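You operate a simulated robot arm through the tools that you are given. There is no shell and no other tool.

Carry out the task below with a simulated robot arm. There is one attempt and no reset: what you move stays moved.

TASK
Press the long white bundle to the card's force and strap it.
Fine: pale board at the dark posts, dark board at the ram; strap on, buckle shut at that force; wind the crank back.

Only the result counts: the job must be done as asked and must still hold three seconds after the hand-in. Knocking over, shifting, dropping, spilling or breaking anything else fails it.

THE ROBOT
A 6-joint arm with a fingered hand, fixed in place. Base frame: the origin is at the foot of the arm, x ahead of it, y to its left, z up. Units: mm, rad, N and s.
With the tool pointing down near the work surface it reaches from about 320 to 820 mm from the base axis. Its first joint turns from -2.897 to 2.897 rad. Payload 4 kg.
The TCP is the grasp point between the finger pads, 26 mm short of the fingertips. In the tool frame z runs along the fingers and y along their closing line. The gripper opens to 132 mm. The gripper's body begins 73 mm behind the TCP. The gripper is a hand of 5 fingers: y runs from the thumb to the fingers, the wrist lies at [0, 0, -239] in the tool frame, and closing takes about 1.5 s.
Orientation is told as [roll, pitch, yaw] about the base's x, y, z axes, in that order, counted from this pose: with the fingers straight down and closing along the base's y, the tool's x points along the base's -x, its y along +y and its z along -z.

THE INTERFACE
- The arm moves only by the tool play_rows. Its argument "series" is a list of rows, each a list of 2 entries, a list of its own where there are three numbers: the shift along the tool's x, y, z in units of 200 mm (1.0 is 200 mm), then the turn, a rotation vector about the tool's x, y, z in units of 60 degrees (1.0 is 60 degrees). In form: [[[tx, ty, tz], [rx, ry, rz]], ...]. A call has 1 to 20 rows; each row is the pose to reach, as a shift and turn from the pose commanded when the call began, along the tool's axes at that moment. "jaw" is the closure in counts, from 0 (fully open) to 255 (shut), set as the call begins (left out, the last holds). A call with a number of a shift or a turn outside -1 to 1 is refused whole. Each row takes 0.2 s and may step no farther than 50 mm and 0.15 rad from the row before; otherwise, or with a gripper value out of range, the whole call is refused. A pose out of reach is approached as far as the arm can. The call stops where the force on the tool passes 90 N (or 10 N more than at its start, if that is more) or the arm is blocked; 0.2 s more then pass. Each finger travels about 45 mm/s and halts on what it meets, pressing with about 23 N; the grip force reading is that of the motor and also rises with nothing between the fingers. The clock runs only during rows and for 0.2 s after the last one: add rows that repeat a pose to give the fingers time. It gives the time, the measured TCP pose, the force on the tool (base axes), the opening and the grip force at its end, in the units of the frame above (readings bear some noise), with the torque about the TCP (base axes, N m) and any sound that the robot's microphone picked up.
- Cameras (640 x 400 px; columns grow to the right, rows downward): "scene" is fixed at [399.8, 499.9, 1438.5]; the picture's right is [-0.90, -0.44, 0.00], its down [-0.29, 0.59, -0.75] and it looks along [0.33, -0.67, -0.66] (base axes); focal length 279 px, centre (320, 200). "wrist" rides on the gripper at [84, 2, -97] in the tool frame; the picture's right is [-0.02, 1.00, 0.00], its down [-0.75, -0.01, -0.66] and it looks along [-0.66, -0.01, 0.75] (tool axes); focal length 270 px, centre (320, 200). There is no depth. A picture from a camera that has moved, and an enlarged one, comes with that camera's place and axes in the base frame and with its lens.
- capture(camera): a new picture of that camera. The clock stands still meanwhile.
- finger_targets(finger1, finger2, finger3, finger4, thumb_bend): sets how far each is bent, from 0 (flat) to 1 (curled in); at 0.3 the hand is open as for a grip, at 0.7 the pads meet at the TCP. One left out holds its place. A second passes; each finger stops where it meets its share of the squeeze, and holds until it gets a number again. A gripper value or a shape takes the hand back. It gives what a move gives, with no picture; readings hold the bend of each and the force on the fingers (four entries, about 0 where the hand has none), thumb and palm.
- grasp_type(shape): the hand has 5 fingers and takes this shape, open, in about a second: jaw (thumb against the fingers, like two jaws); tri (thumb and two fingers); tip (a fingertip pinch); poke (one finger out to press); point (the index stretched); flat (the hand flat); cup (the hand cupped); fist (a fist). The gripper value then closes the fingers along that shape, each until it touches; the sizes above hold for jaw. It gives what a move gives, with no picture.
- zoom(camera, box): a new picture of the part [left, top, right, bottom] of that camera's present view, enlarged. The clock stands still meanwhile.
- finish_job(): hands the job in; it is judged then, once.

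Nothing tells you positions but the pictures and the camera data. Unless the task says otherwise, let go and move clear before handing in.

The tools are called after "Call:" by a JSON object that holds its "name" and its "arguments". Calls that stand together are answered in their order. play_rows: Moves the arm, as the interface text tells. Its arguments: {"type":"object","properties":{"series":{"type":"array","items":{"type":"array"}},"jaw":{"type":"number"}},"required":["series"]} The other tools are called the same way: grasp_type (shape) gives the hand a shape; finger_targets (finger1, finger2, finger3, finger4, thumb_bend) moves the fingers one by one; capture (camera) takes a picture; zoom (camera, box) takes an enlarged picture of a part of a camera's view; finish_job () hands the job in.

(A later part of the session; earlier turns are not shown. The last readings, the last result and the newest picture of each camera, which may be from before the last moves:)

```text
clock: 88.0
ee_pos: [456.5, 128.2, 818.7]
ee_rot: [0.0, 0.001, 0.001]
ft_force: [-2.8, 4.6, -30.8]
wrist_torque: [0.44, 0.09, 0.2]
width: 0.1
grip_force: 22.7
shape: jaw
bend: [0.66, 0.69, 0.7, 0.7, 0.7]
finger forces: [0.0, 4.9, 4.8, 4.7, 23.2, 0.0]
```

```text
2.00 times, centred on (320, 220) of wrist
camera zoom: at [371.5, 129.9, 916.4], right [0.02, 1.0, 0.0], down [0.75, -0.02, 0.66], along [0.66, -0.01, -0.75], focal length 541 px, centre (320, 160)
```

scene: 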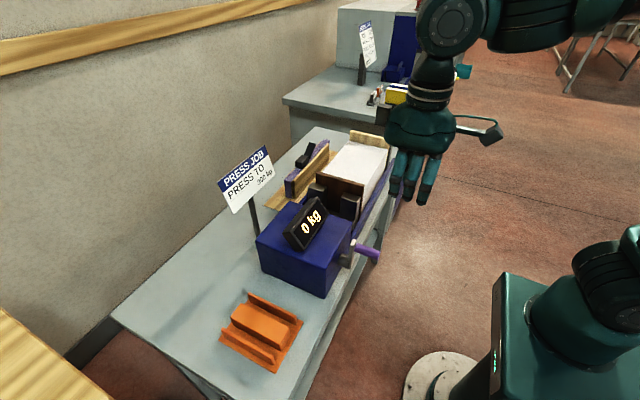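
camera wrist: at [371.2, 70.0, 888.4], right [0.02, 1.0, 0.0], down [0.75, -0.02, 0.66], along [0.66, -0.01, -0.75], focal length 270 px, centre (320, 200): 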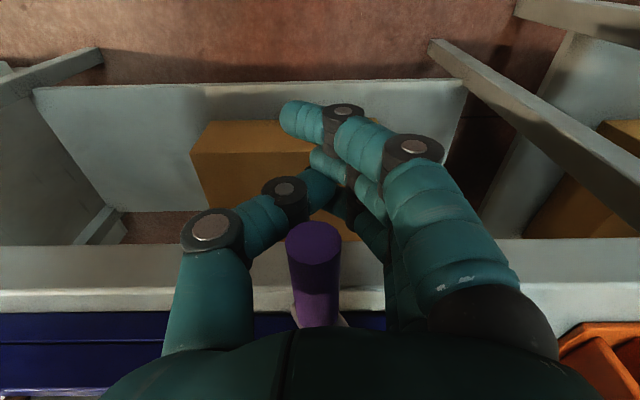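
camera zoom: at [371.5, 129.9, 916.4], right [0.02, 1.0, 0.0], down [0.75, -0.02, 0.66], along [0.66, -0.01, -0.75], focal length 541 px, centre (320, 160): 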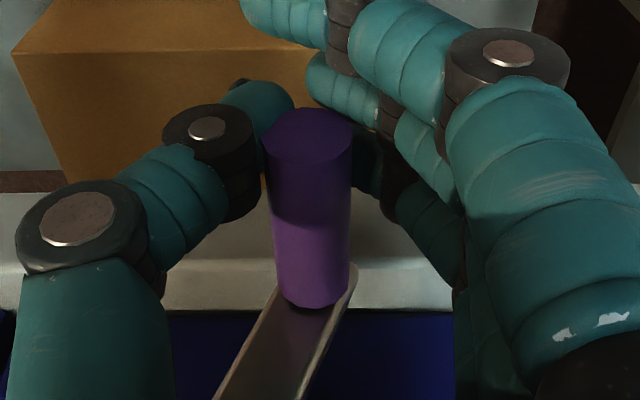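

Call:
{"name": "play_rows", "arguments": {"series": [[[0, 0.03, -0.015], [0, 0, 0]], [[0, 0.0585, -0.0325], [0, 0, 0]], [[0, 0.0585, -0.0325], [0, 0, 0]]]}}

Call:
{"name": "zoom", "arguments": {"camera": "scene", "box": [270, 185, 345, 245]}}

Call:
{"name": "play_rows", "arguments": {"series": [[[0, 0.026, -0.021], [0, 0, 0]], [[0, 0.0505, -0.044], [0, 0, 0]], [[0, 0.0505, -0.044], [0, 0, 0]]]}}

Call:
{"name": "zoom", "arguments": {"camera": "scene", "box": [270, 185, 345, 245]}}

Call:
{"name": "zoom", "arguments": {"camera": "wrist", "box": [220, 120, 420, 320]}}

```text
clock: 88.8
ee_pos: [456.4, 140.6, 825.6]
ee_rot: [-0.001, 0.002, 0.001]
ft_force: [-1.2, 10.3, -22.4]
wrist_torque: [0.15, 0.08, 0.23]
width: 0.0
grip_force: 22.8
shape: jaw
bend: [0.66, 0.68, 0.7, 0.7, 0.71]
finger forces: [0.1, 4.7, 4.6, 4.6, 15.1, 0.0]
```

```text
6.67 times, centred on (308, 215) of scene
camera zoom: at [399.8, 499.9, 1438.5], right [-0.9, -0.44, 0.0], down [-0.29, 0.59, -0.75], along [0.33, -0.67, -0.66], focal length 1857 px, centre (403, 100)
```

zoom: 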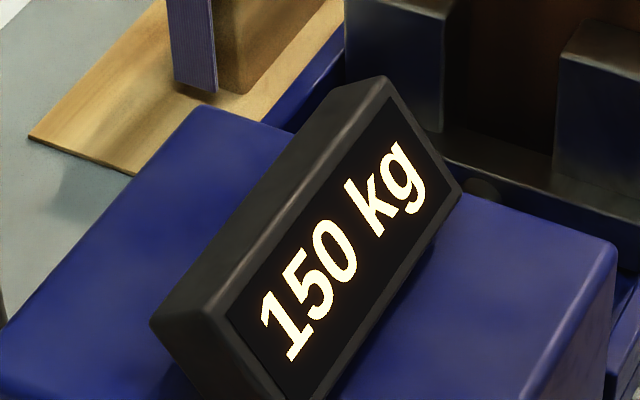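

```text
clock: 89.6
ee_pos: [454.8, 149.4, 834.1]
ee_rot: [0.001, -0.001, -0.001]
ft_force: [-1.1, 4.7, -10.6]
wrist_torque: [0.01, 0.06, 0.14]
width: 0.1
grip_force: 23.1
shape: jaw
bend: [0.66, 0.7, 0.71, 0.71, 0.72]
finger forces: [0.1, 0.3, 3.3, 3.3, 10.5, 0.1]
```

```text
6.67 times, centred on (308, 215) of scene
camera zoom: at [399.8, 499.9, 1438.5], right [-0.9, -0.44, 0.0], down [-0.29, 0.59, -0.75], along [0.33, -0.67, -0.66], focal length 1857 px, centre (403, 100)
```

zoom: 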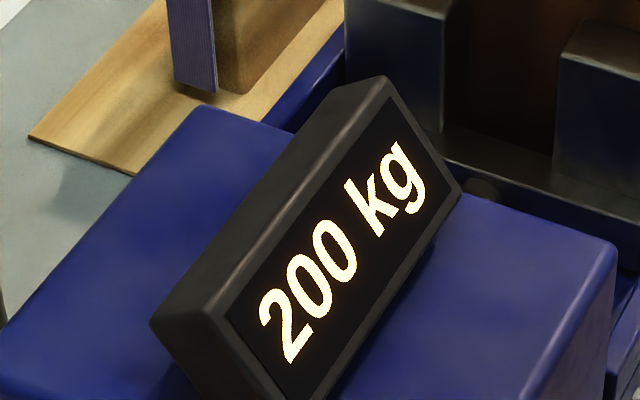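

```text
2.00 times, centred on (320, 220) of wrist
camera zoom: at [371.4, 151.8, 932.1], right [0.02, 1.0, 0.0], down [0.75, -0.02, 0.66], along [0.66, -0.01, -0.75], focal length 541 px, centre (320, 160)
```

zoom: 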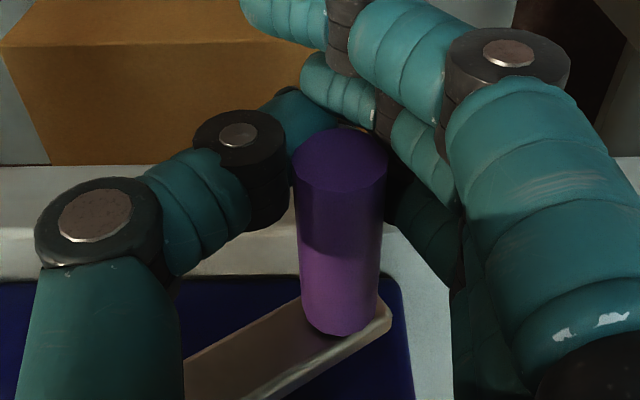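

200 kg at about 238°. The squeeze helped the handle along a little, so from here I'll use smaller steps and check the display after each.

Call:
{"name": "play_rows", "arguments": {"series": [[[0, 0.0138, -0.0243], [0, 0, 0]], [[0, 0.0138, -0.0243], [0, 0, 0]]]}}

Call:
{"name": "zoom", "arguments": {"camera": "scene", "box": [270, 185, 345, 245]}}

Call:
{"name": "zoom", "arguments": {"camera": "wrist", "box": [220, 120, 420, 320]}}

```text
clock: 90.2
ee_pos: [456.4, 153.2, 838.6]
ee_rot: [0.0, 0.0, -0.001]
ft_force: [-0.2, 5.8, -9.5]
wrist_torque: [0.02, 0.03, 0.15]
width: 0.0
grip_force: 23.2
shape: jaw
bend: [0.66, 0.7, 0.71, 0.71, 0.72]
finger forces: [0.1, 0.2, 3.4, 3.2, 10.2, 0.1]
```

```text
6.67 times, centred on (308, 215) of scene
camera zoom: at [399.8, 499.9, 1438.5], right [-0.9, -0.44, 0.0], down [-0.29, 0.59, -0.75], along [0.33, -0.67, -0.66], focal length 1857 px, centre (403, 100)
```

zoom: 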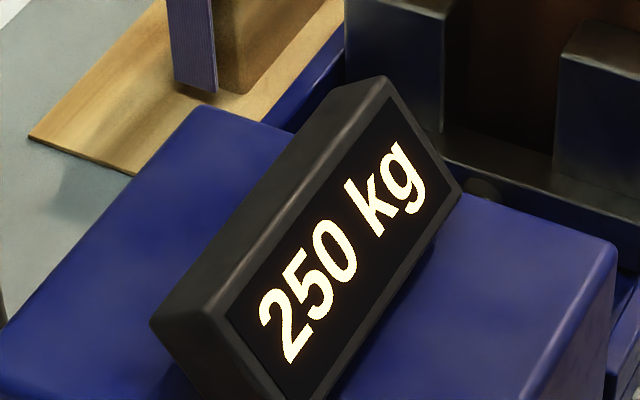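

```text
2.00 times, centred on (320, 220) of wrist
camera zoom: at [371.1, 154.5, 936.8], right [0.02, 1.0, 0.0], down [0.75, -0.02, 0.66], along [0.66, -0.01, -0.75], focal length 541 px, centre (320, 160)
```

zoom: 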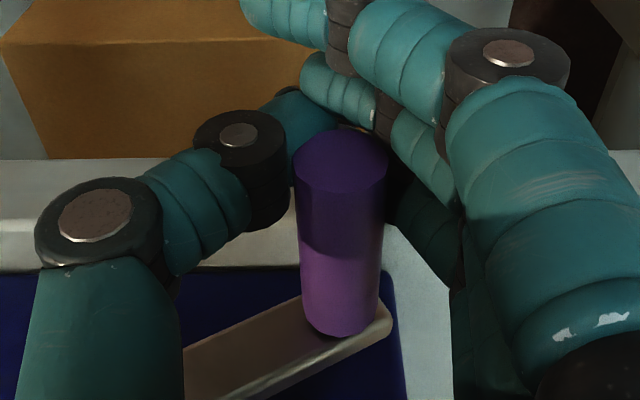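

Call:
{"name": "play_rows", "arguments": {"series": [[[0, 0.005, -0.01], [0, 0, 0]], [[0, 0.005, -0.01], [0, 0, 0]]]}}

Call:
{"name": "zoom", "arguments": {"camera": "scene", "box": [270, 185, 345, 245]}}

Call:
{"name": "zoom", "arguments": {"camera": "wrist", "box": [220, 120, 420, 320]}}

```text
clock: 90.8
ee_pos: [455.9, 153.8, 840.9]
ee_rot: [-0.001, 0.0, -0.001]
ft_force: [0.8, 5.0, -9.4]
wrist_torque: [0.04, 0.06, 0.17]
width: 0.0
grip_force: 23.3
shape: jaw
bend: [0.66, 0.7, 0.71, 0.71, 0.72]
finger forces: [0.1, 0.3, 3.1, 3.1, 10.1, 0.1]
```

```text
6.67 times, centred on (308, 215) of scene
camera zoom: at [399.8, 499.9, 1438.5], right [-0.9, -0.44, 0.0], down [-0.29, 0.59, -0.75], along [0.33, -0.67, -0.66], focal length 1857 px, centre (403, 100)
```

zoom: 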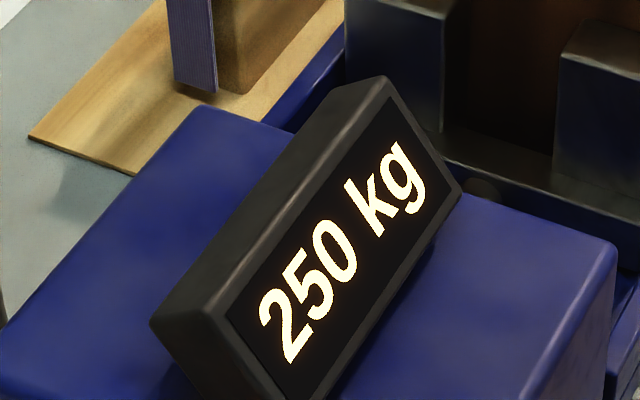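

```text
2.00 times, centred on (320, 220) of wrist
camera zoom: at [371.2, 155.7, 938.9], right [0.02, 1.0, 0.0], down [0.75, -0.02, 0.66], along [0.66, -0.01, -0.75], focal length 541 px, centre (320, 160)
```

zoom: 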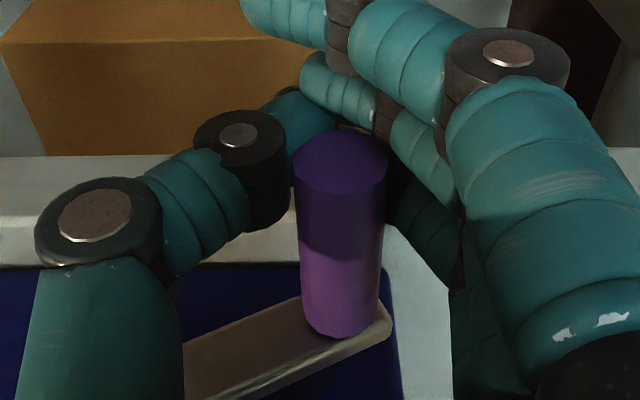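

Call:
{"name": "play_rows", "arguments": {"series": [[[0, 0.0045, -0.0102], [0, 0, 0]], [[0, 0.0045, -0.0102], [0, 0, 0]]]}}

Call:
{"name": "zoom", "arguments": {"camera": "scene", "box": [270, 185, 345, 245]}}

Call:
{"name": "zoom", "arguments": {"camera": "wrist", "box": [220, 120, 420, 320]}}

```text
clock: 91.4
ee_pos: [456.2, 154.4, 843.8]
ee_rot: [-0.001, 0.0, -0.001]
ft_force: [-0.6, 4.9, -8.6]
wrist_torque: [0.04, 0.04, 0.17]
width: 0.0
grip_force: 23.1
shape: jaw
bend: [0.66, 0.7, 0.71, 0.71, 0.72]
finger forces: [0.1, 0.3, 0.1, 2.8, 10.0, 0.0]
```

```text
6.67 times, centred on (308, 215) of scene
camera zoom: at [399.8, 499.9, 1438.5], right [-0.9, -0.44, 0.0], down [-0.29, 0.59, -0.75], along [0.33, -0.67, -0.66], focal length 1857 px, centre (403, 100)
```

zoom: 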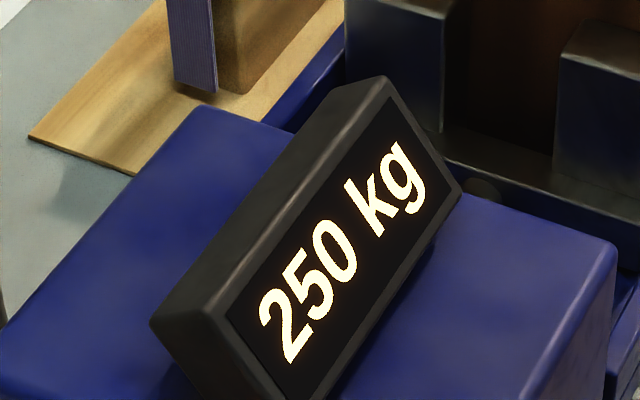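

```text
2.00 times, centred on (320, 220) of wrist
camera zoom: at [371.2, 156.7, 940.5], right [0.02, 1.0, 0.0], down [0.75, -0.02, 0.66], along [0.66, -0.01, -0.75], focal length 541 px, centre (320, 160)
```

zoom: 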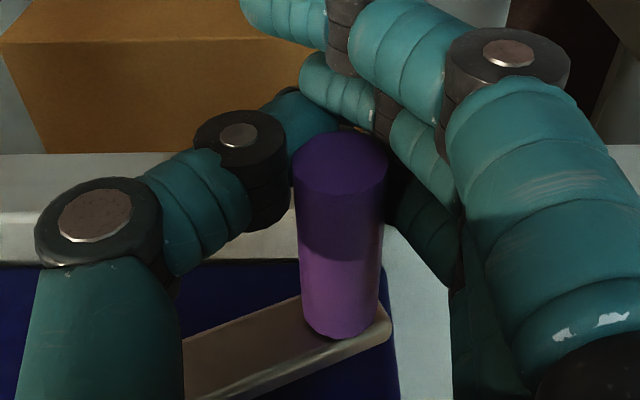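

Call:
{"name": "play_rows", "arguments": {"series": [[[0, 0.0042, -0.0103], [0, 0, 0]], [[0, 0.0042, -0.0103], [0, 0, 0]]]}}

Call:
{"name": "zoom", "arguments": {"camera": "scene", "box": [270, 185, 345, 245]}}

Call:
{"name": "play_rows", "arguments": {"series": [[[0, 0.004, -0.0104], [0, 0, 0]], [[0, 0.004, -0.0104], [0, 0, 0]]]}}

Call:
{"name": "zoom", "arguments": {"camera": "scene", "box": [270, 185, 345, 245]}}

Call:
{"name": "zoom", "arguments": {"camera": "wrist", "box": [220, 120, 420, 320]}}

```text
clock: 92.0
ee_pos: [455.7, 155.4, 844.3]
ee_rot: [0.0, 0.001, -0.001]
ft_force: [0.2, 5.8, -8.3]
wrist_torque: [0.01, 0.01, 0.14]
width: 0.2
grip_force: 22.6
shape: jaw
bend: [0.66, 0.7, 0.71, 0.71, 0.72]
finger forces: [0.1, 0.4, 3.3, 3.3, 9.9, 0.1]
```

```text
6.67 times, centred on (308, 215) of scene
camera zoom: at [399.8, 499.9, 1438.5], right [-0.9, -0.44, 0.0], down [-0.29, 0.59, -0.75], along [0.33, -0.67, -0.66], focal length 1857 px, centre (403, 100)
```

zoom: 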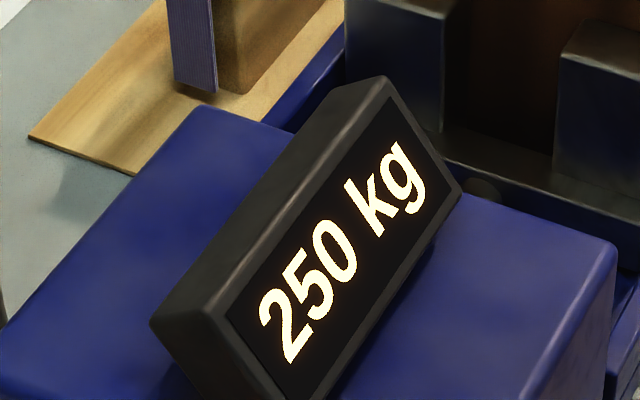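

```text
clock: 92.6
ee_pos: [456.3, 156.7, 847.4]
ee_rot: [0.0, 0.0, 0.001]
ft_force: [-2.1, 5.4, -8.1]
wrist_torque: [0.0, 0.05, 0.14]
width: 0.0
grip_force: 23.4
shape: jaw
bend: [0.66, 0.7, 0.71, 0.71, 0.72]
finger forces: [0.0, 0.5, 3.3, 3.2, 9.7, 0.1]
```

```text
6.67 times, centred on (308, 215) of scene
camera zoom: at [399.8, 499.9, 1438.5], right [-0.9, -0.44, 0.0], down [-0.29, 0.59, -0.75], along [0.33, -0.67, -0.66], focal length 1857 px, centre (403, 100)
```

zoom: 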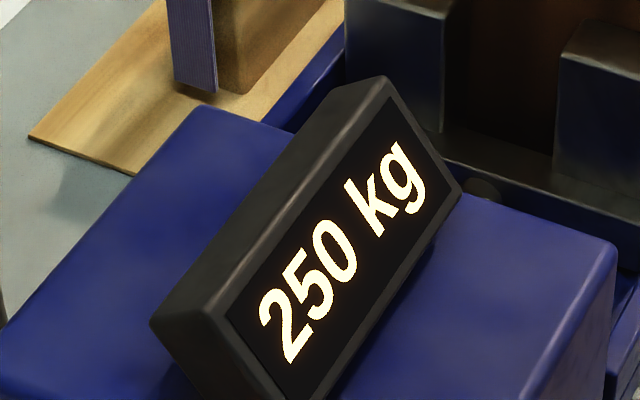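

```text
2.00 times, centred on (320, 220) of wrist
camera zoom: at [371.3, 158.2, 944.8], right [0.02, 1.0, 0.0], down [0.75, -0.02, 0.66], along [0.66, -0.01, -0.75], focal length 541 px, centre (320, 160)
```

zoom: 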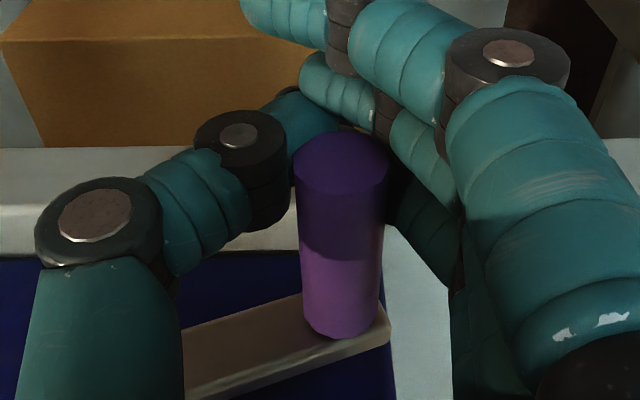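

Call:
{"name": "play_rows", "arguments": {"series": [[[0, 0.0035, -0.0106], [0, 0, 0]], [[0, 0.0035, -0.0106], [0, 0, 0]]]}}

Call:
{"name": "zoom", "arguments": {"camera": "scene", "box": [270, 185, 345, 245]}}

Call:
{"name": "play_rows", "arguments": {"series": [[[0, 0.0032, -0.0107], [0, 0, 0]], [[0, 0.0032, -0.0107], [0, 0, 0]]]}}

Call:
{"name": "zoom", "arguments": {"camera": "scene", "box": [270, 185, 345, 245]}}

Call:
{"name": "zoom", "arguments": {"camera": "wrist", "box": [220, 120, 420, 320]}}

```text
clock: 93.2
ee_pos: [455.7, 156.9, 849.6]
ee_rot: [0.002, -0.001, -0.001]
ft_force: [-0.2, 6.8, -8.6]
wrist_torque: [0.03, 0.06, 0.16]
width: 0.0
grip_force: 23.0
shape: jaw
bend: [0.66, 0.7, 0.71, 0.71, 0.72]
finger forces: [0.0, 0.5, 3.5, 3.6, 9.6, 0.1]
```

```text
6.67 times, centred on (308, 215) of scene
camera zoom: at [399.8, 499.9, 1438.5], right [-0.9, -0.44, 0.0], down [-0.29, 0.59, -0.75], along [0.33, -0.67, -0.66], focal length 1857 px, centre (403, 100)
```

zoom: 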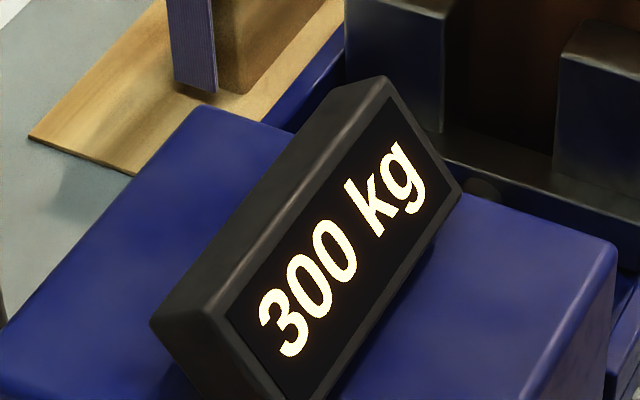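

```text
clock: 93.8
ee_pos: [455.6, 158.2, 850.7]
ee_rot: [0.0, 0.001, 0.0]
ft_force: [-2.9, 7.1, -7.4]
wrist_torque: [0.03, 0.02, 0.16]
width: 0.0
grip_force: 22.9
shape: jaw
bend: [0.66, 0.7, 0.71, 0.71, 0.72]
finger forces: [0.0, 0.6, 3.5, 3.7, 9.4, 0.1]
```

```text
6.67 times, centred on (308, 215) of scene
camera zoom: at [399.8, 499.9, 1438.5], right [-0.9, -0.44, 0.0], down [-0.29, 0.59, -0.75], along [0.33, -0.67, -0.66], focal length 1857 px, centre (403, 100)
```

zoom: 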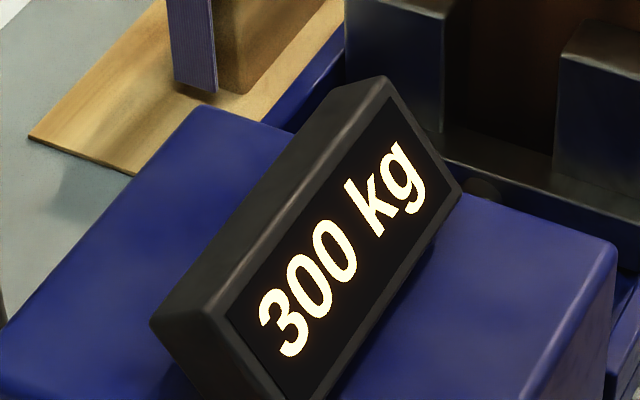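

```text
2.00 times, centred on (320, 220) of wrist
camera zoom: at [371.4, 159.4, 948.8], right [0.02, 1.0, 0.0], down [0.75, -0.02, 0.66], along [0.66, -0.01, -0.75], focal length 541 px, centre (320, 160)
```

zoom: 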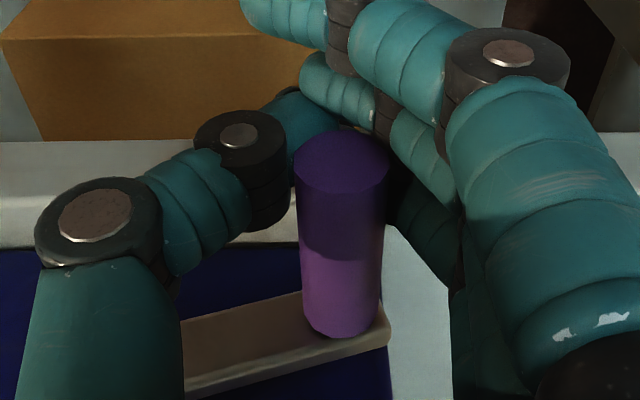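

300 kg has appeared, with the crank at about 254°. The 250→300 switch came at about 251.6° and steps are about 13° apart, so I'll advance about 1° more to sit well inside the 300 band, then let go and see whether it holds.

Call:
{"name": "play_rows", "arguments": {"series": [[[0, 0.0018, -0.0065], [0, 0, 0]], [[0, 0.0018, -0.0065], [0, 0, 0]]]}}

Call:
{"name": "zoom", "arguments": {"camera": "scene", "box": [270, 185, 345, 245]}}

Call:
{"name": "zoom", "arguments": {"camera": "wrist", "box": [220, 120, 420, 320]}}

Call:
{"name": "play_rows", "arguments": {"series": [[[0, 0, 0], [0, 0, 0]], [[0, 0, 0], [0, 0, 0]], [[0, 0, 0], [0, 0, 0]], [[0, 0, 0], [0, 0, 0]], [[0, 0, 0], [0, 0, 0]]], "jaw": 115}}

Call:
{"name": "zoom", "arguments": {"camera": "scene", "box": [270, 185, 345, 245]}}

Call:
{"name": "zoom", "arguments": {"camera": "wrist", "box": [220, 120, 420, 320]}}

```text
clock: 94.4
ee_pos: [455.3, 157.5, 851.8]
ee_rot: [0.0, -0.002, 0.0]
ft_force: [-1.7, 4.9, -7.5]
wrist_torque: [0.02, 0.06, 0.14]
width: 0.0
grip_force: 23.1
shape: jaw
bend: [0.66, 0.7, 0.71, 0.71, 0.72]
finger forces: [0.0, 0.5, 0.2, 3.2, 9.4, 0.0]
```

```text
6.67 times, centred on (308, 215) of scene
camera zoom: at [399.8, 499.9, 1438.5], right [-0.9, -0.44, 0.0], down [-0.29, 0.59, -0.75], along [0.33, -0.67, -0.66], focal length 1857 px, centre (403, 100)
```

zoom: 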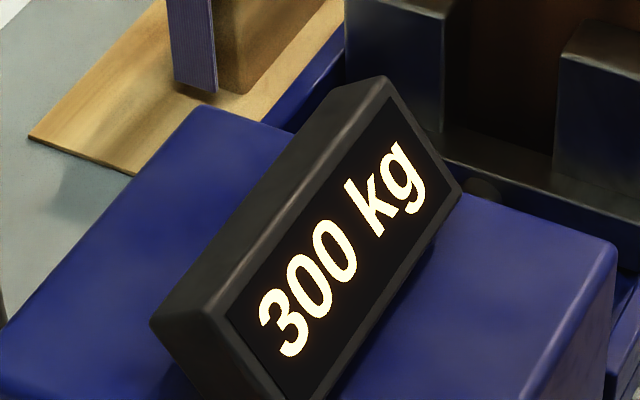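

```text
2.00 times, centred on (320, 220) of wrist
camera zoom: at [371.4, 159.8, 950.1], right [0.02, 1.0, 0.0], down [0.75, -0.02, 0.66], along [0.66, -0.01, -0.75], focal length 541 px, centre (320, 160)
```

zoom: 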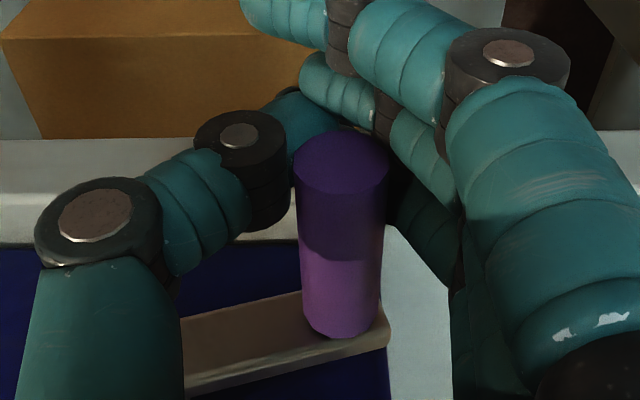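

```text
clock: 95.6
ee_pos: [455.7, 157.2, 851.4]
ee_rot: [-0.001, 0.0, 0.001]
ft_force: [0.5, -0.5, -0.3]
wrist_torque: [-0.01, -0.01, 0.0]
width: 71.8
grip_force: 0.0
shape: jaw
bend: [0.72, 0.72, 0.72, 0.72, 0.7]
finger forces: [0.1, 0.1, 0.0, 0.0, 0.1, 0.0]
```

```text
6.67 times, centred on (308, 215) of scene
camera zoom: at [399.8, 499.9, 1438.5], right [-0.9, -0.44, 0.0], down [-0.29, 0.59, -0.75], along [0.33, -0.67, -0.66], focal length 1857 px, centre (403, 100)
```

zoom: 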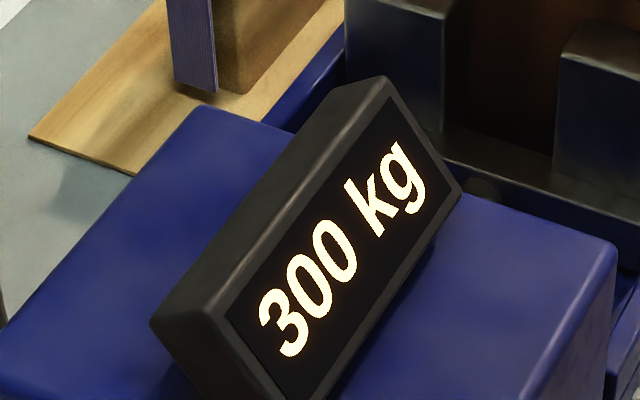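

```text
2.00 times, centred on (320, 220) of wrist
camera zoom: at [371.4, 159.7, 950.1], right [0.02, 1.0, 0.0], down [0.75, -0.02, 0.66], along [0.66, -0.01, -0.75], focal length 541 px, centre (320, 160)
```

zoom: 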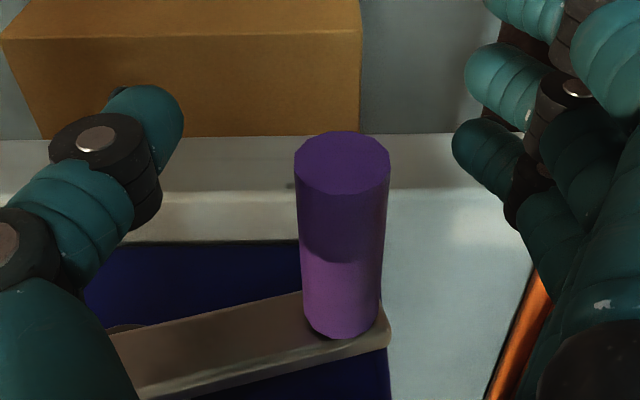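

The press holds at 300 kg with the hand off (crank at about 255.8°). I'll lift clear of the handle and go look closely at the strap.

Call:
{"name": "play_rows", "arguments": {"series": [[[0, 0.02, -0.1], [0, 0, 0]], [[0, 0.02, -0.3], [0, 0, 0]], [[0, 0.02, -0.5], [0, 0, 0]], [[0, 0.02, -0.7], [0, 0, 0]], [[0, 0.02, -0.9], [0, 0, 0]], [[0, 0, -1.0], [0, 0, 0]]]}}

Call:
{"name": "play_rows", "arguments": {"series": [[[-0.1, -0.2, -0.05], [0, 0, 0]], [[-0.2, -0.4, -0.1], [0, 0, 0]], [[-0.3, -0.6, -0.1], [0, 0, 0]], [[-0.4, -0.8, -0.1], [0, 0, 0]], [[-0.5, -1.0, -0.1], [0, 0, 0]]]}}

Call:
{"name": "play_rows", "arguments": {"series": [[[-0.13, -0.18, 0], [0, 0, 0]], [[-0.26, -0.36, 0], [0, 0, 0]], [[-0.39, -0.54, 0], [0, 0, 0]], [[-0.5, -0.72, 0.02], [0, 0, 0]], [[-0.6, -0.78, 0.05], [0, 0, 0]], [[-0.6, -0.78, 0.05], [0, 0, 0]]]}}

Call:
{"name": "capture", "arguments": {"camera": "wrist"}}

Call:
{"name": "capture", "arguments": {"camera": "scene"}}

```text
clock: 97.0
ee_pos: [454.6, 159.0, 1053.3]
ee_rot: [-0.001, -0.001, -0.002]
ft_force: [-0.2, 0.1, -0.5]
wrist_torque: [-0.03, -0.04, 0.0]
width: 71.6
grip_force: 0.0
shape: jaw
bend: [0.72, 0.72, 0.72, 0.72, 0.7]
finger forces: [0.0, 0.0, 0.1, 0.0, 0.0, 0.0]
```

```text
clock: 98.2
ee_pos: [555.9, -41.8, 1072.0]
ee_rot: [0.001, 0.001, 0.001]
ft_force: [0.0, -0.6, 0.1]
wrist_torque: [0.01, -0.02, -0.01]
width: 72.0
grip_force: 0.0
shape: jaw
bend: [0.72, 0.72, 0.72, 0.72, 0.7]
finger forces: [0.0, 0.0, 0.0, 0.0, 0.1, 0.1]
```

```text
clock: 99.6
ee_pos: [674.7, -197.8, 1062.2]
ee_rot: [0.0, 0.001, 0.0]
ft_force: [0.8, -0.4, -0.2]
wrist_torque: [-0.02, 0.03, 0.01]
width: 71.7
grip_force: 0.0
shape: jaw
bend: [0.72, 0.72, 0.72, 0.72, 0.7]
finger forces: [0.0, 0.1, 0.0, 0.0, 0.0, 0.0]
```

```text
taken
camera wrist: at [590.7, -196.4, 1160.9], right [0.02, 1.0, 0.0], down [0.75, -0.02, 0.66], along [0.66, -0.01, -0.75], focal length 270 px, centre (320, 200)
```

wrist: 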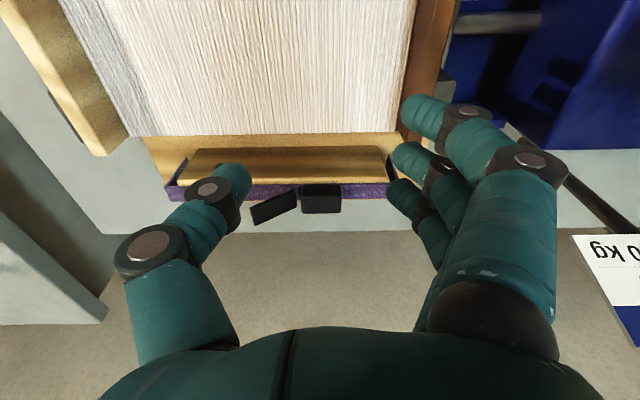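

```text
taken
```

scene: 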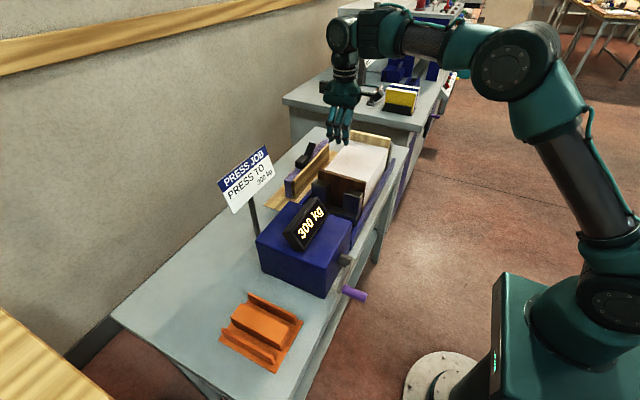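

Call:
{"name": "zoom", "arguments": {"camera": "wrist", "box": [150, 120, 410, 230]}}

Call:
{"name": "zoom", "arguments": {"camera": "wrist", "box": [240, 160, 360, 230]}}

Call:
{"name": "zoom", "arguments": {"camera": "scene", "box": [270, 130, 350, 205]}}

Call:
{"name": "zoom", "arguments": {"camera": "wrist", "box": [380, 0, 500, 110]}}

Call:
{"name": "zoom", "arguments": {"camera": "scene", "box": [310, 130, 400, 225]}}

```text
2.46 times, centred on (280, 175) of wrist
camera zoom: at [590.7, -196.4, 1160.9], right [0.02, 1.0, 0.0], down [0.75, -0.02, 0.66], along [0.66, -0.01, -0.75], focal length 665 px, centre (418, 262)
```

zoom: 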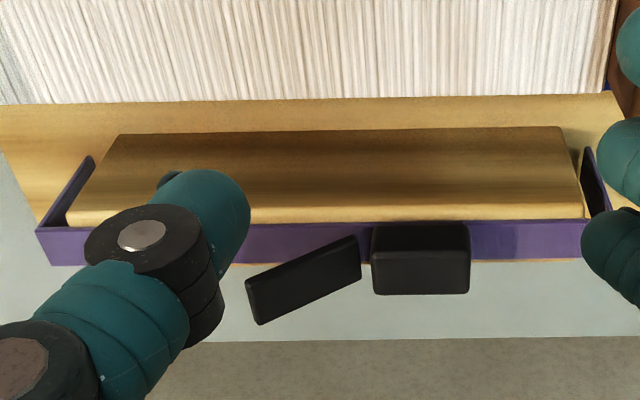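

```text
5.33 times, centred on (300, 195) of wrist
camera zoom: at [590.7, -196.4, 1160.9], right [0.02, 1.0, 0.0], down [0.75, -0.02, 0.66], along [0.66, -0.01, -0.75], focal length 1442 px, centre (427, 227)
```

zoom: 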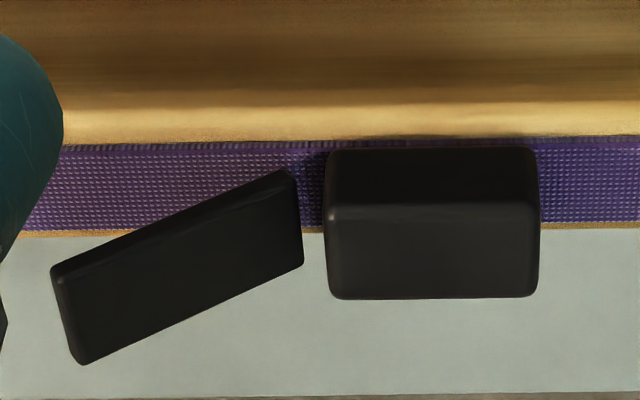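

```text
5.33 times, centred on (310, 168) of scene
camera zoom: at [399.8, 499.9, 1438.5], right [-0.9, -0.44, 0.0], down [-0.29, 0.59, -0.75], along [0.33, -0.67, -0.66], focal length 1486 px, centre (373, 373)
```

zoom: 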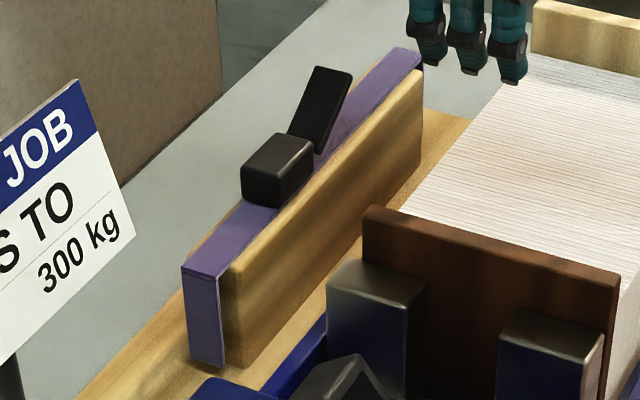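

```text
3.64 times, centred on (440, 55) of wrist
camera zoom: at [590.7, -196.4, 1160.9], right [0.02, 1.0, 0.0], down [0.75, -0.02, 0.66], along [0.66, -0.01, -0.75], focal length 983 px, centre (-116, 727)
```

zoom: 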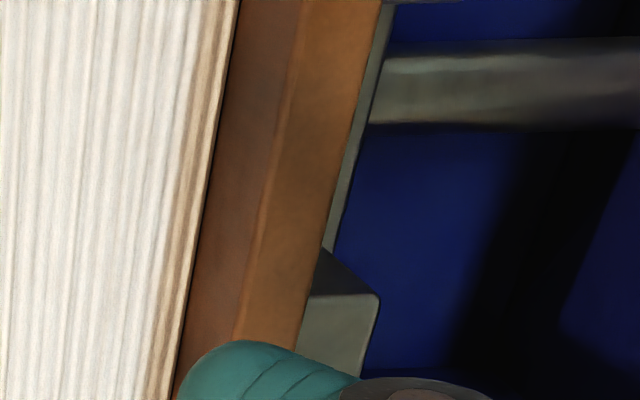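

```text
4.21 times, centred on (355, 178) of scene
camera zoom: at [399.8, 499.9, 1438.5], right [-0.9, -0.44, 0.0], down [-0.29, 0.59, -0.75], along [0.33, -0.67, -0.66], focal length 1173 px, centre (173, 295)
```

zoom: 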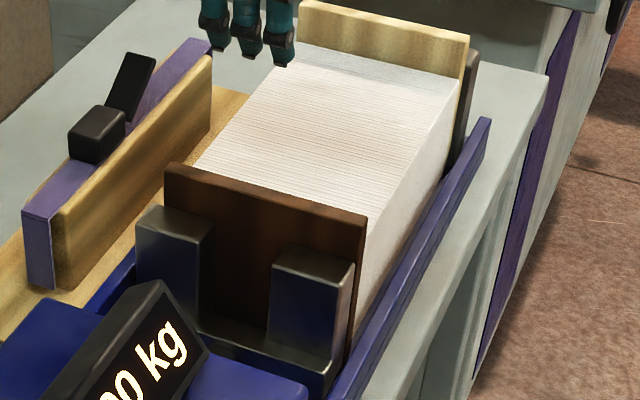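

The strap is farther out than I first thought: top z≈885, x≈805–833, outer length ≈298 mm; the buckle box is at y −225…−173, with its lever raised toward −y. The fit over the boards is tight, so I'll measure both ends precisely, viewing each from straight above in y.

Call:
{"name": "play_rows", "arguments": {"series": [[[0.07, -0.2, 0.03], [0, 0, 0]], [[0.14, -0.4, 0.06], [0, 0, 0]], [[0.2, -0.6, 0.1], [0, 0, 0]], [[0.26, -0.8, 0.14], [0, 0, 0]], [[0.275, -1.0, 0.16], [0, 0, 0]], [[0.275, -1.0, 0.16], [0, 0, 0]]]}}

Call:
{"name": "capture", "arguments": {"camera": "wrist"}}

Call:
{"name": "zoom", "arguments": {"camera": "wrist", "box": [280, 0, 360, 60]}}

Call:
{"name": "zoom", "arguments": {"camera": "wrist", "box": [280, 190, 360, 270]}}

```text
clock: 101.0
ee_pos: [621.1, -399.3, 1030.0]
ee_rot: [-0.001, 0.001, -0.001]
ft_force: [0.4, 0.9, -0.7]
wrist_torque: [-0.03, -0.01, 0.01]
width: 72.0
grip_force: 0.1
shape: jaw
bend: [0.72, 0.72, 0.72, 0.72, 0.7]
finger forces: [0.0, 0.0, 0.0, 0.0, 0.0, 0.0]
```

```text
taken
camera wrist: at [536.4, -397.1, 1127.9], right [0.02, 1.0, 0.0], down [0.75, -0.02, 0.66], along [0.66, -0.01, -0.75], focal length 270 px, centre (320, 200)
```

wrist: 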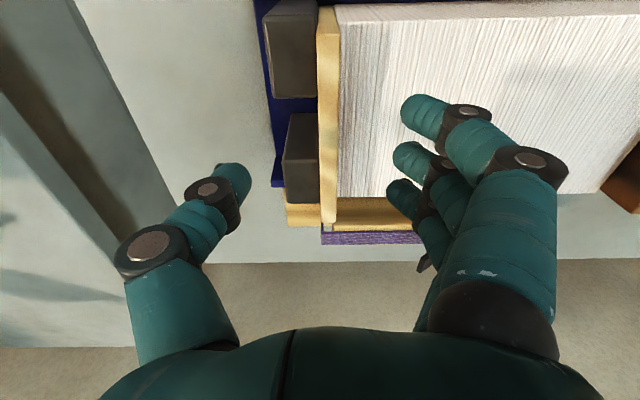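

```text
6.67 times, centred on (320, 30) of wrist
camera zoom: at [536.4, -397.1, 1127.9], right [0.02, 1.0, 0.0], down [0.75, -0.02, 0.66], along [0.66, -0.01, -0.75], focal length 1802 px, centre (320, 1333)
```

zoom: 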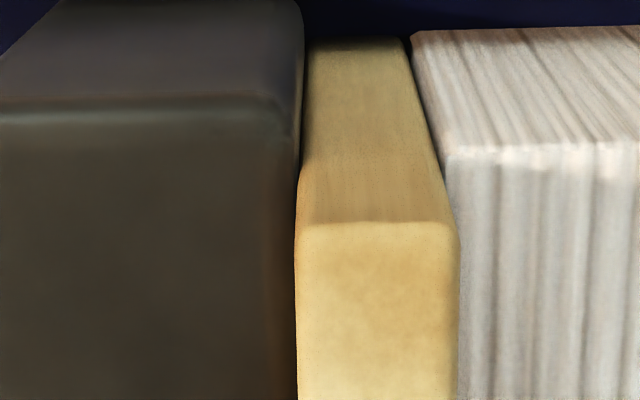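

```text
5.00 times, centred on (320, 230) of wrist
camera zoom: at [536.4, -397.1, 1127.9], right [0.02, 1.0, 0.0], down [0.75, -0.02, 0.66], along [0.66, -0.01, -0.75], focal length 1351 px, centre (320, 50)
```

zoom: 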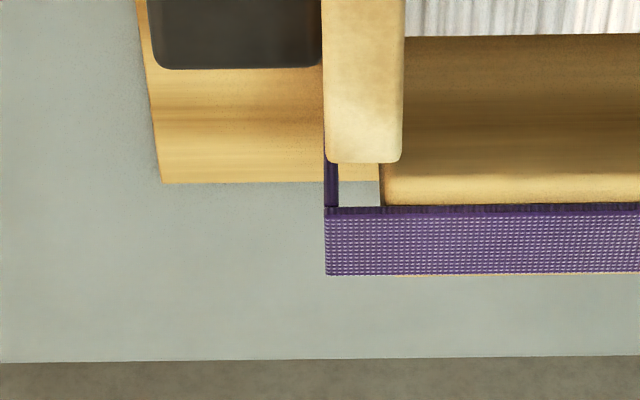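

Call:
{"name": "play_rows", "arguments": {"series": [[[0, 0.2, 0], [0, 0, 0]], [[0, 0.4, 0], [0, 0, 0]], [[0, 0.6, 0], [0, 0, 0]], [[0, 0.8, 0], [0, 0, 0]], [[0, 1.0, 0], [0, 0, 0]]]}}

Call:
{"name": "play_rows", "arguments": {"series": [[[0, 0.2, 0], [0, 0, 0]], [[0, 0.4, 0], [0, 0, 0]], [[0, 0.465, 0], [0, 0, 0]], [[0, 0.465, 0], [0, 0, 0]]]}}

Call:
{"name": "capture", "arguments": {"camera": "wrist"}}

Call:
{"name": "zoom", "arguments": {"camera": "wrist", "box": [280, 0, 360, 60]}}

Call:
{"name": "zoom", "arguments": {"camera": "wrist", "box": [280, 190, 360, 270]}}

```text
clock: 102.2
ee_pos: [620.7, -197.3, 1031.0]
ee_rot: [0.0, 0.0, -0.002]
ft_force: [0.0, 0.5, 1.0]
wrist_torque: [0.02, -0.04, 0.0]
width: 72.1
grip_force: 0.0
shape: jaw
bend: [0.72, 0.72, 0.72, 0.72, 0.7]
finger forces: [0.0, 0.0, 0.0, 0.0, 0.1, 0.1]
```

```text
clock: 103.2
ee_pos: [620.6, -104.4, 1030.4]
ee_rot: [-0.001, -0.001, 0.0]
ft_force: [-0.3, -0.5, -1.0]
wrist_torque: [0.01, -0.01, -0.01]
width: 72.1
grip_force: 0.0
shape: jaw
bend: [0.72, 0.72, 0.72, 0.72, 0.7]
finger forces: [0.0, 0.1, 0.1, 0.0, 0.1, 0.1]
```

```text
taken
camera wrist: at [535.8, -102.3, 1128.6], right [0.02, 1.0, 0.0], down [0.75, -0.02, 0.66], along [0.66, -0.01, -0.75], focal length 270 px, centre (320, 200)
```

wrist: 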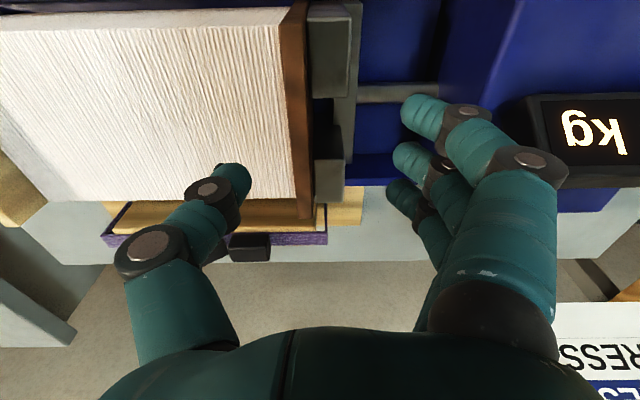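

```text
6.67 times, centred on (320, 30) of wrist
camera zoom: at [535.8, -102.3, 1128.6], right [0.02, 1.0, 0.0], down [0.75, -0.02, 0.66], along [0.66, -0.01, -0.75], focal length 1802 px, centre (320, 1333)
```

zoom: 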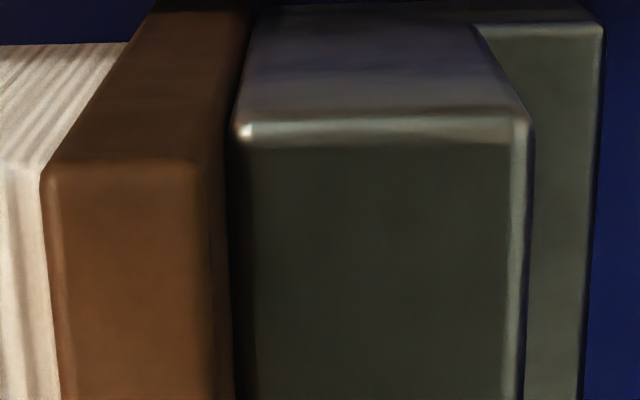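

```text
5.00 times, centred on (320, 230) of wrist
camera zoom: at [535.8, -102.3, 1128.6], right [0.02, 1.0, 0.0], down [0.75, -0.02, 0.66], along [0.66, -0.01, -0.75], focal length 1351 px, centre (320, 50)
```

zoom: 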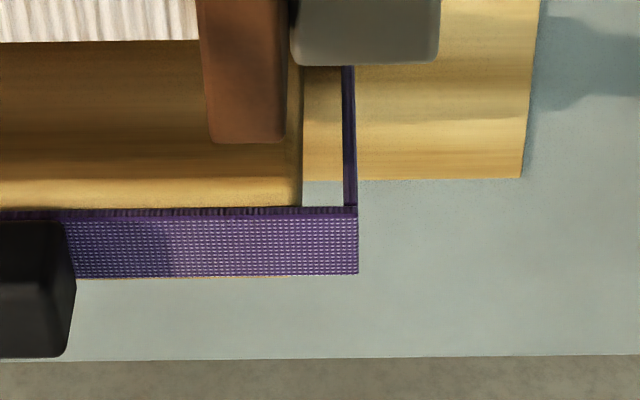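

Measured together: the strap's inner length (≈297 mm) exceeds the boards' outer span (≈289 mm) by about 8 mm, and it must move −6.5 mm in y and about −177 mm in x. I'll grip the buckle box across x: first go to a free spot and turn the tool by −90° yaw.

Call:
{"name": "play_rows", "arguments": {"series": [[[-0.12, -0.16, 0], [0, 0, 0]], [[-0.24, -0.32, 0], [0, 0, 0]], [[-0.35, -0.475, 0], [0, 0, 0]], [[-0.35, -0.475, 0], [0, 0, 0.125]], [[-0.35, -0.475, 0], [0, 0, 0.25]], [[-0.35, -0.475, 0], [0, 0, 0.375]], [[-0.35, -0.475, 0], [0, 0, 0.5]], [[-0.35, -0.475, 0], [0, 0, 0.625]], [[-0.35, -0.475, 0], [0, 0, 0.75]], [[-0.35, -0.475, 0], [0, 0, 0.75]]], "jaw": 110}}

Call:
{"name": "capture", "arguments": {"camera": "scene"}}

```text
clock: 105.4
ee_pos: [690.2, -199.5, 1029.8]
ee_rot: [0.001, 0.001, -0.789]
ft_force: [0.6, 0.2, 0.1]
wrist_torque: [0.0, -0.04, 0.0]
width: 74.2
grip_force: 0.0
shape: jaw
bend: [0.72, 0.72, 0.72, 0.72, 0.7]
finger forces: [0.0, 0.0, 0.1, 0.1, 0.0, 0.0]
```

```text
taken
```

scene: 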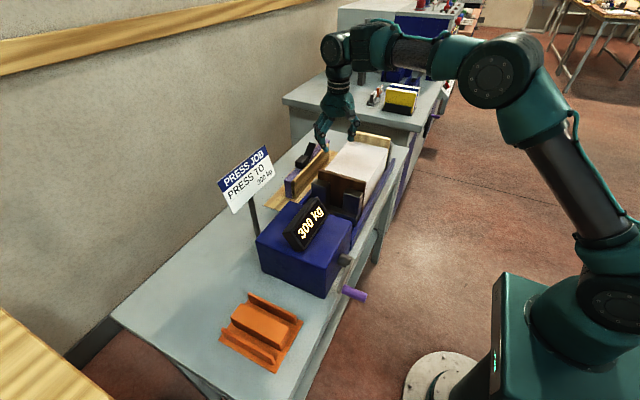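

Call:
{"name": "play_rows", "arguments": {"series": [[[0, 0, 0], [0, 0, 0.125]], [[0, 0, 0], [0, 0, 0.25]], [[0, 0, 0], [0, 0, 0.375]], [[0, 0, 0], [0, 0, 0.5]], [[0, 0, 0], [0, 0, 0.625]], [[0, 0, 0], [0, 0, 0.75]], [[0, 0, 0], [0, 0, 0.75]]]}}

Call:
{"name": "capture", "arguments": {"camera": "wrist"}}

Call:
{"name": "capture", "arguments": {"camera": "scene"}}

```text
clock: 107.0
ee_pos: [691.4, -200.2, 1029.8]
ee_rot: [0.001, 0.0, -1.573]
ft_force: [-0.3, -0.1, 0.1]
wrist_torque: [0.0, 0.0, 0.0]
width: 74.3
grip_force: 0.2
shape: jaw
bend: [0.72, 0.72, 0.72, 0.72, 0.7]
finger forces: [0.0, 0.0, 0.0, 0.0, 0.1, 0.0]
```

```text
taken
camera wrist: at [692.7, -115.7, 1128.5], right [1.0, -0.02, 0.0], down [-0.02, -0.75, 0.66], along [-0.01, -0.66, -0.75], focal length 270 px, centre (320, 200)
```

wrist: 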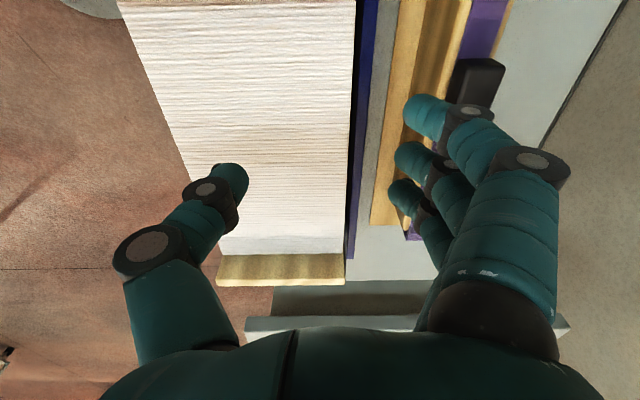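

```text
taken
```

scene: 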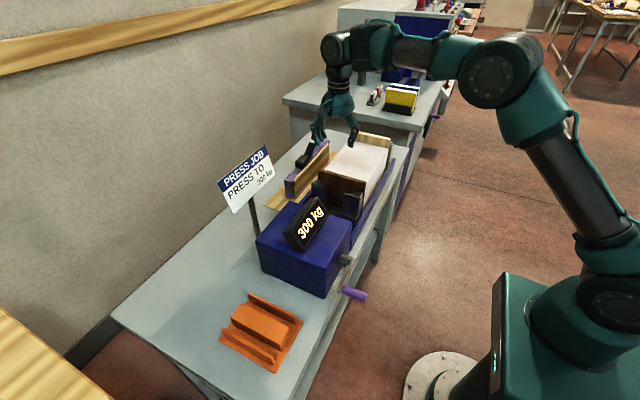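

Yaw −90° works. Now I'll tilt the tool 13° outward (needed for reach) and go to the pre-grasp above the buckle.

Call:
{"name": "play_rows", "arguments": {"series": [[[0, 0, 0], [-0.1083, 0, 0]], [[0, 0, 0], [-0.2167, 0, 0]], [[0, 0, 0], [-0.2167, 0, 0]]]}}

Call:
{"name": "play_rows", "arguments": {"series": [[[0.002, 0.161, 0.116], [0, 0, 0]], [[0.004, 0.322, 0.232], [0, 0, 0]], [[0.005, 0.484, 0.348], [0, 0, 0]], [[0.005, 0.484, 0.348], [0, 0, 0]]]}}

Call:
{"name": "capture", "arguments": {"camera": "wrist"}}

Call:
{"name": "zoom", "arguments": {"camera": "scene", "box": [250, 80, 400, 200]}}

```text
clock: 107.8
ee_pos: [691.8, -199.6, 1030.2]
ee_rot: [0.227, 0.0, -1.571]
ft_force: [-0.1, -0.1, -1.0]
wrist_torque: [0.02, 0.03, 0.0]
width: 74.5
grip_force: 0.1
shape: jaw
bend: [0.72, 0.72, 0.72, 0.72, 0.7]
finger forces: [0.0, 0.1, 0.1, 0.0, 0.0, 0.0]
```

```text
clock: 108.8
ee_pos: [800.3, -199.2, 985.7]
ee_rot: [0.226, 0.001, -1.572]
ft_force: [-0.4, 0.5, 0.5]
wrist_torque: [-0.03, 0.0, -0.02]
width: 74.4
grip_force: 0.1
shape: jaw
bend: [0.72, 0.72, 0.72, 0.72, 0.7]
finger forces: [0.0, 0.1, 0.0, 0.2, 0.0, 0.0]
```

```text
taken
camera wrist: at [780.1, -114.6, 1080.9], right [0.97, -0.02, 0.23], down [-0.16, -0.75, 0.64], along [0.16, -0.66, -0.74], focal length 270 px, centre (320, 200)
```

wrist: 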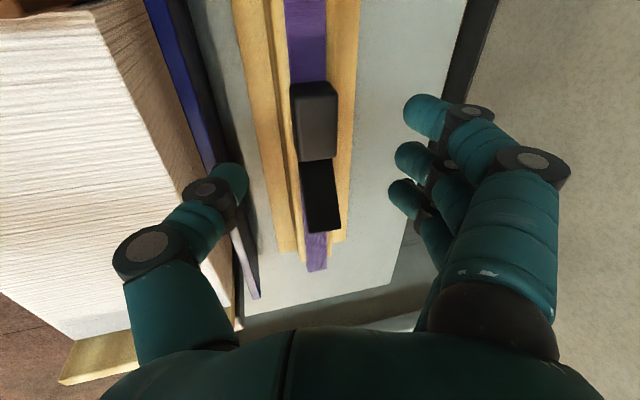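

```text
3.33 times, centred on (325, 140) of scene
camera zoom: at [399.8, 499.9, 1438.5], right [-0.9, -0.44, 0.0], down [-0.29, 0.59, -0.75], along [0.33, -0.67, -0.66], focal length 929 px, centre (303, 400)
```

zoom: 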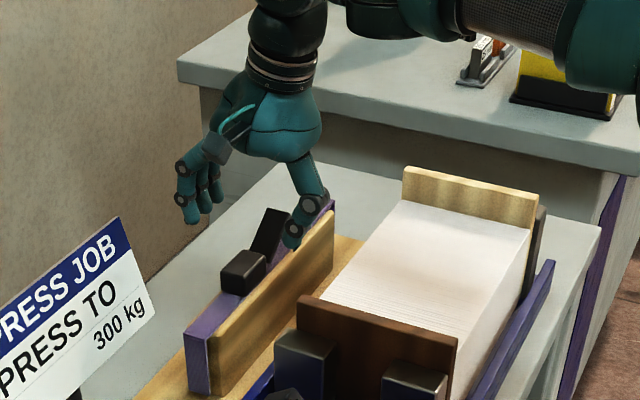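

Call:
{"name": "zoom", "arguments": {"camera": "wrist", "box": [240, 60, 400, 280]}}

Call:
{"name": "zoom", "arguments": {"camera": "wrist", "box": [270, 70, 360, 170]}}

```text
1.82 times, centred on (320, 170) of wrist
camera zoom: at [780.1, -114.6, 1080.9], right [0.97, -0.02, 0.23], down [-0.16, -0.75, 0.64], along [0.16, -0.66, -0.74], focal length 491 px, centre (320, 254)
```

zoom: 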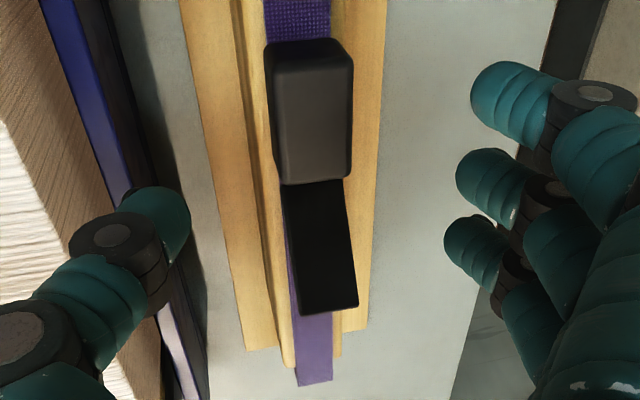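

```text
4.00 times, centred on (315, 120) of wrist
camera zoom: at [780.1, -114.6, 1080.9], right [0.97, -0.02, 0.23], down [-0.16, -0.75, 0.64], along [0.16, -0.66, -0.74], focal length 1081 px, centre (340, 520)
```

zoom: 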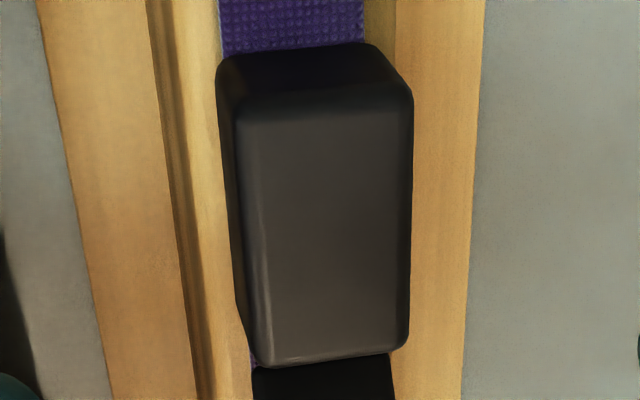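

Alignment with the buckle box is within about 2 mm. I'll correct that and descend along the tool axis to the grasp height.

Call:
{"name": "play_rows", "arguments": {"series": [[[-0.01, -0.009, 0.1], [0, 0, 0]], [[-0.01, -0.009, 0.2], [0, 0, 0]], [[-0.01, -0.009, 0.27], [0, 0, 0]], [[-0.01, -0.009, 0.33], [0, 0, 0]], [[-0.01, -0.009, 0.33], [0, 0, 0]]]}}

Call:
{"name": "capture", "arguments": {"camera": "wrist"}}

Call:
{"name": "zoom", "arguments": {"camera": "scene", "box": [270, 120, 350, 190]}}

```text
clock: 110.0
ee_pos: [813.0, -201.0, 919.8]
ee_rot: [0.228, 0.001, -1.571]
ft_force: [-0.7, 0.7, 0.6]
wrist_torque: [-0.02, -0.01, 0.07]
width: 74.5
grip_force: 0.1
shape: jaw
bend: [0.72, 0.72, 0.72, 0.72, 0.7]
finger forces: [0.0, 0.0, 0.0, 0.0, 0.1, 0.0]
```

```text
taken
camera wrist: at [793.6, -117.1, 1015.5], right [0.97, -0.02, 0.23], down [-0.16, -0.75, 0.64], along [0.16, -0.66, -0.74], focal length 270 px, centre (320, 200)
```

wrist: 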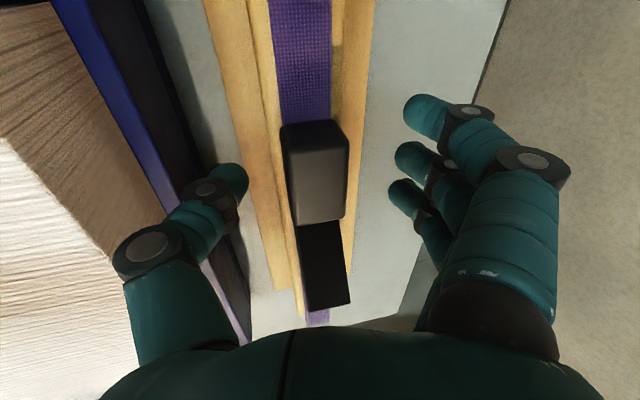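

```text
5.71 times, centred on (310, 155) of scene
camera zoom: at [399.8, 499.9, 1438.5], right [-0.9, -0.44, 0.0], down [-0.29, 0.59, -0.75], along [0.33, -0.67, -0.66], focal length 1592 px, centre (377, 457)
```

zoom: 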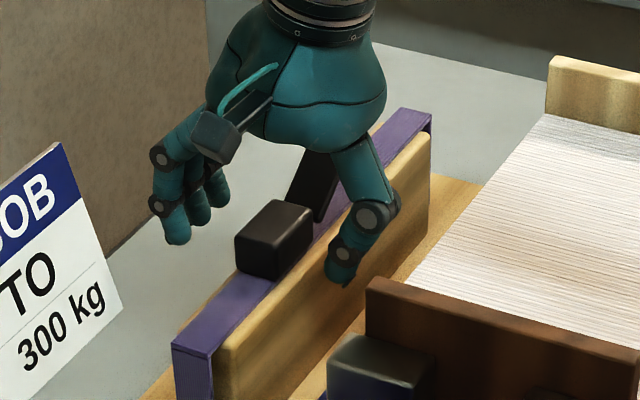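

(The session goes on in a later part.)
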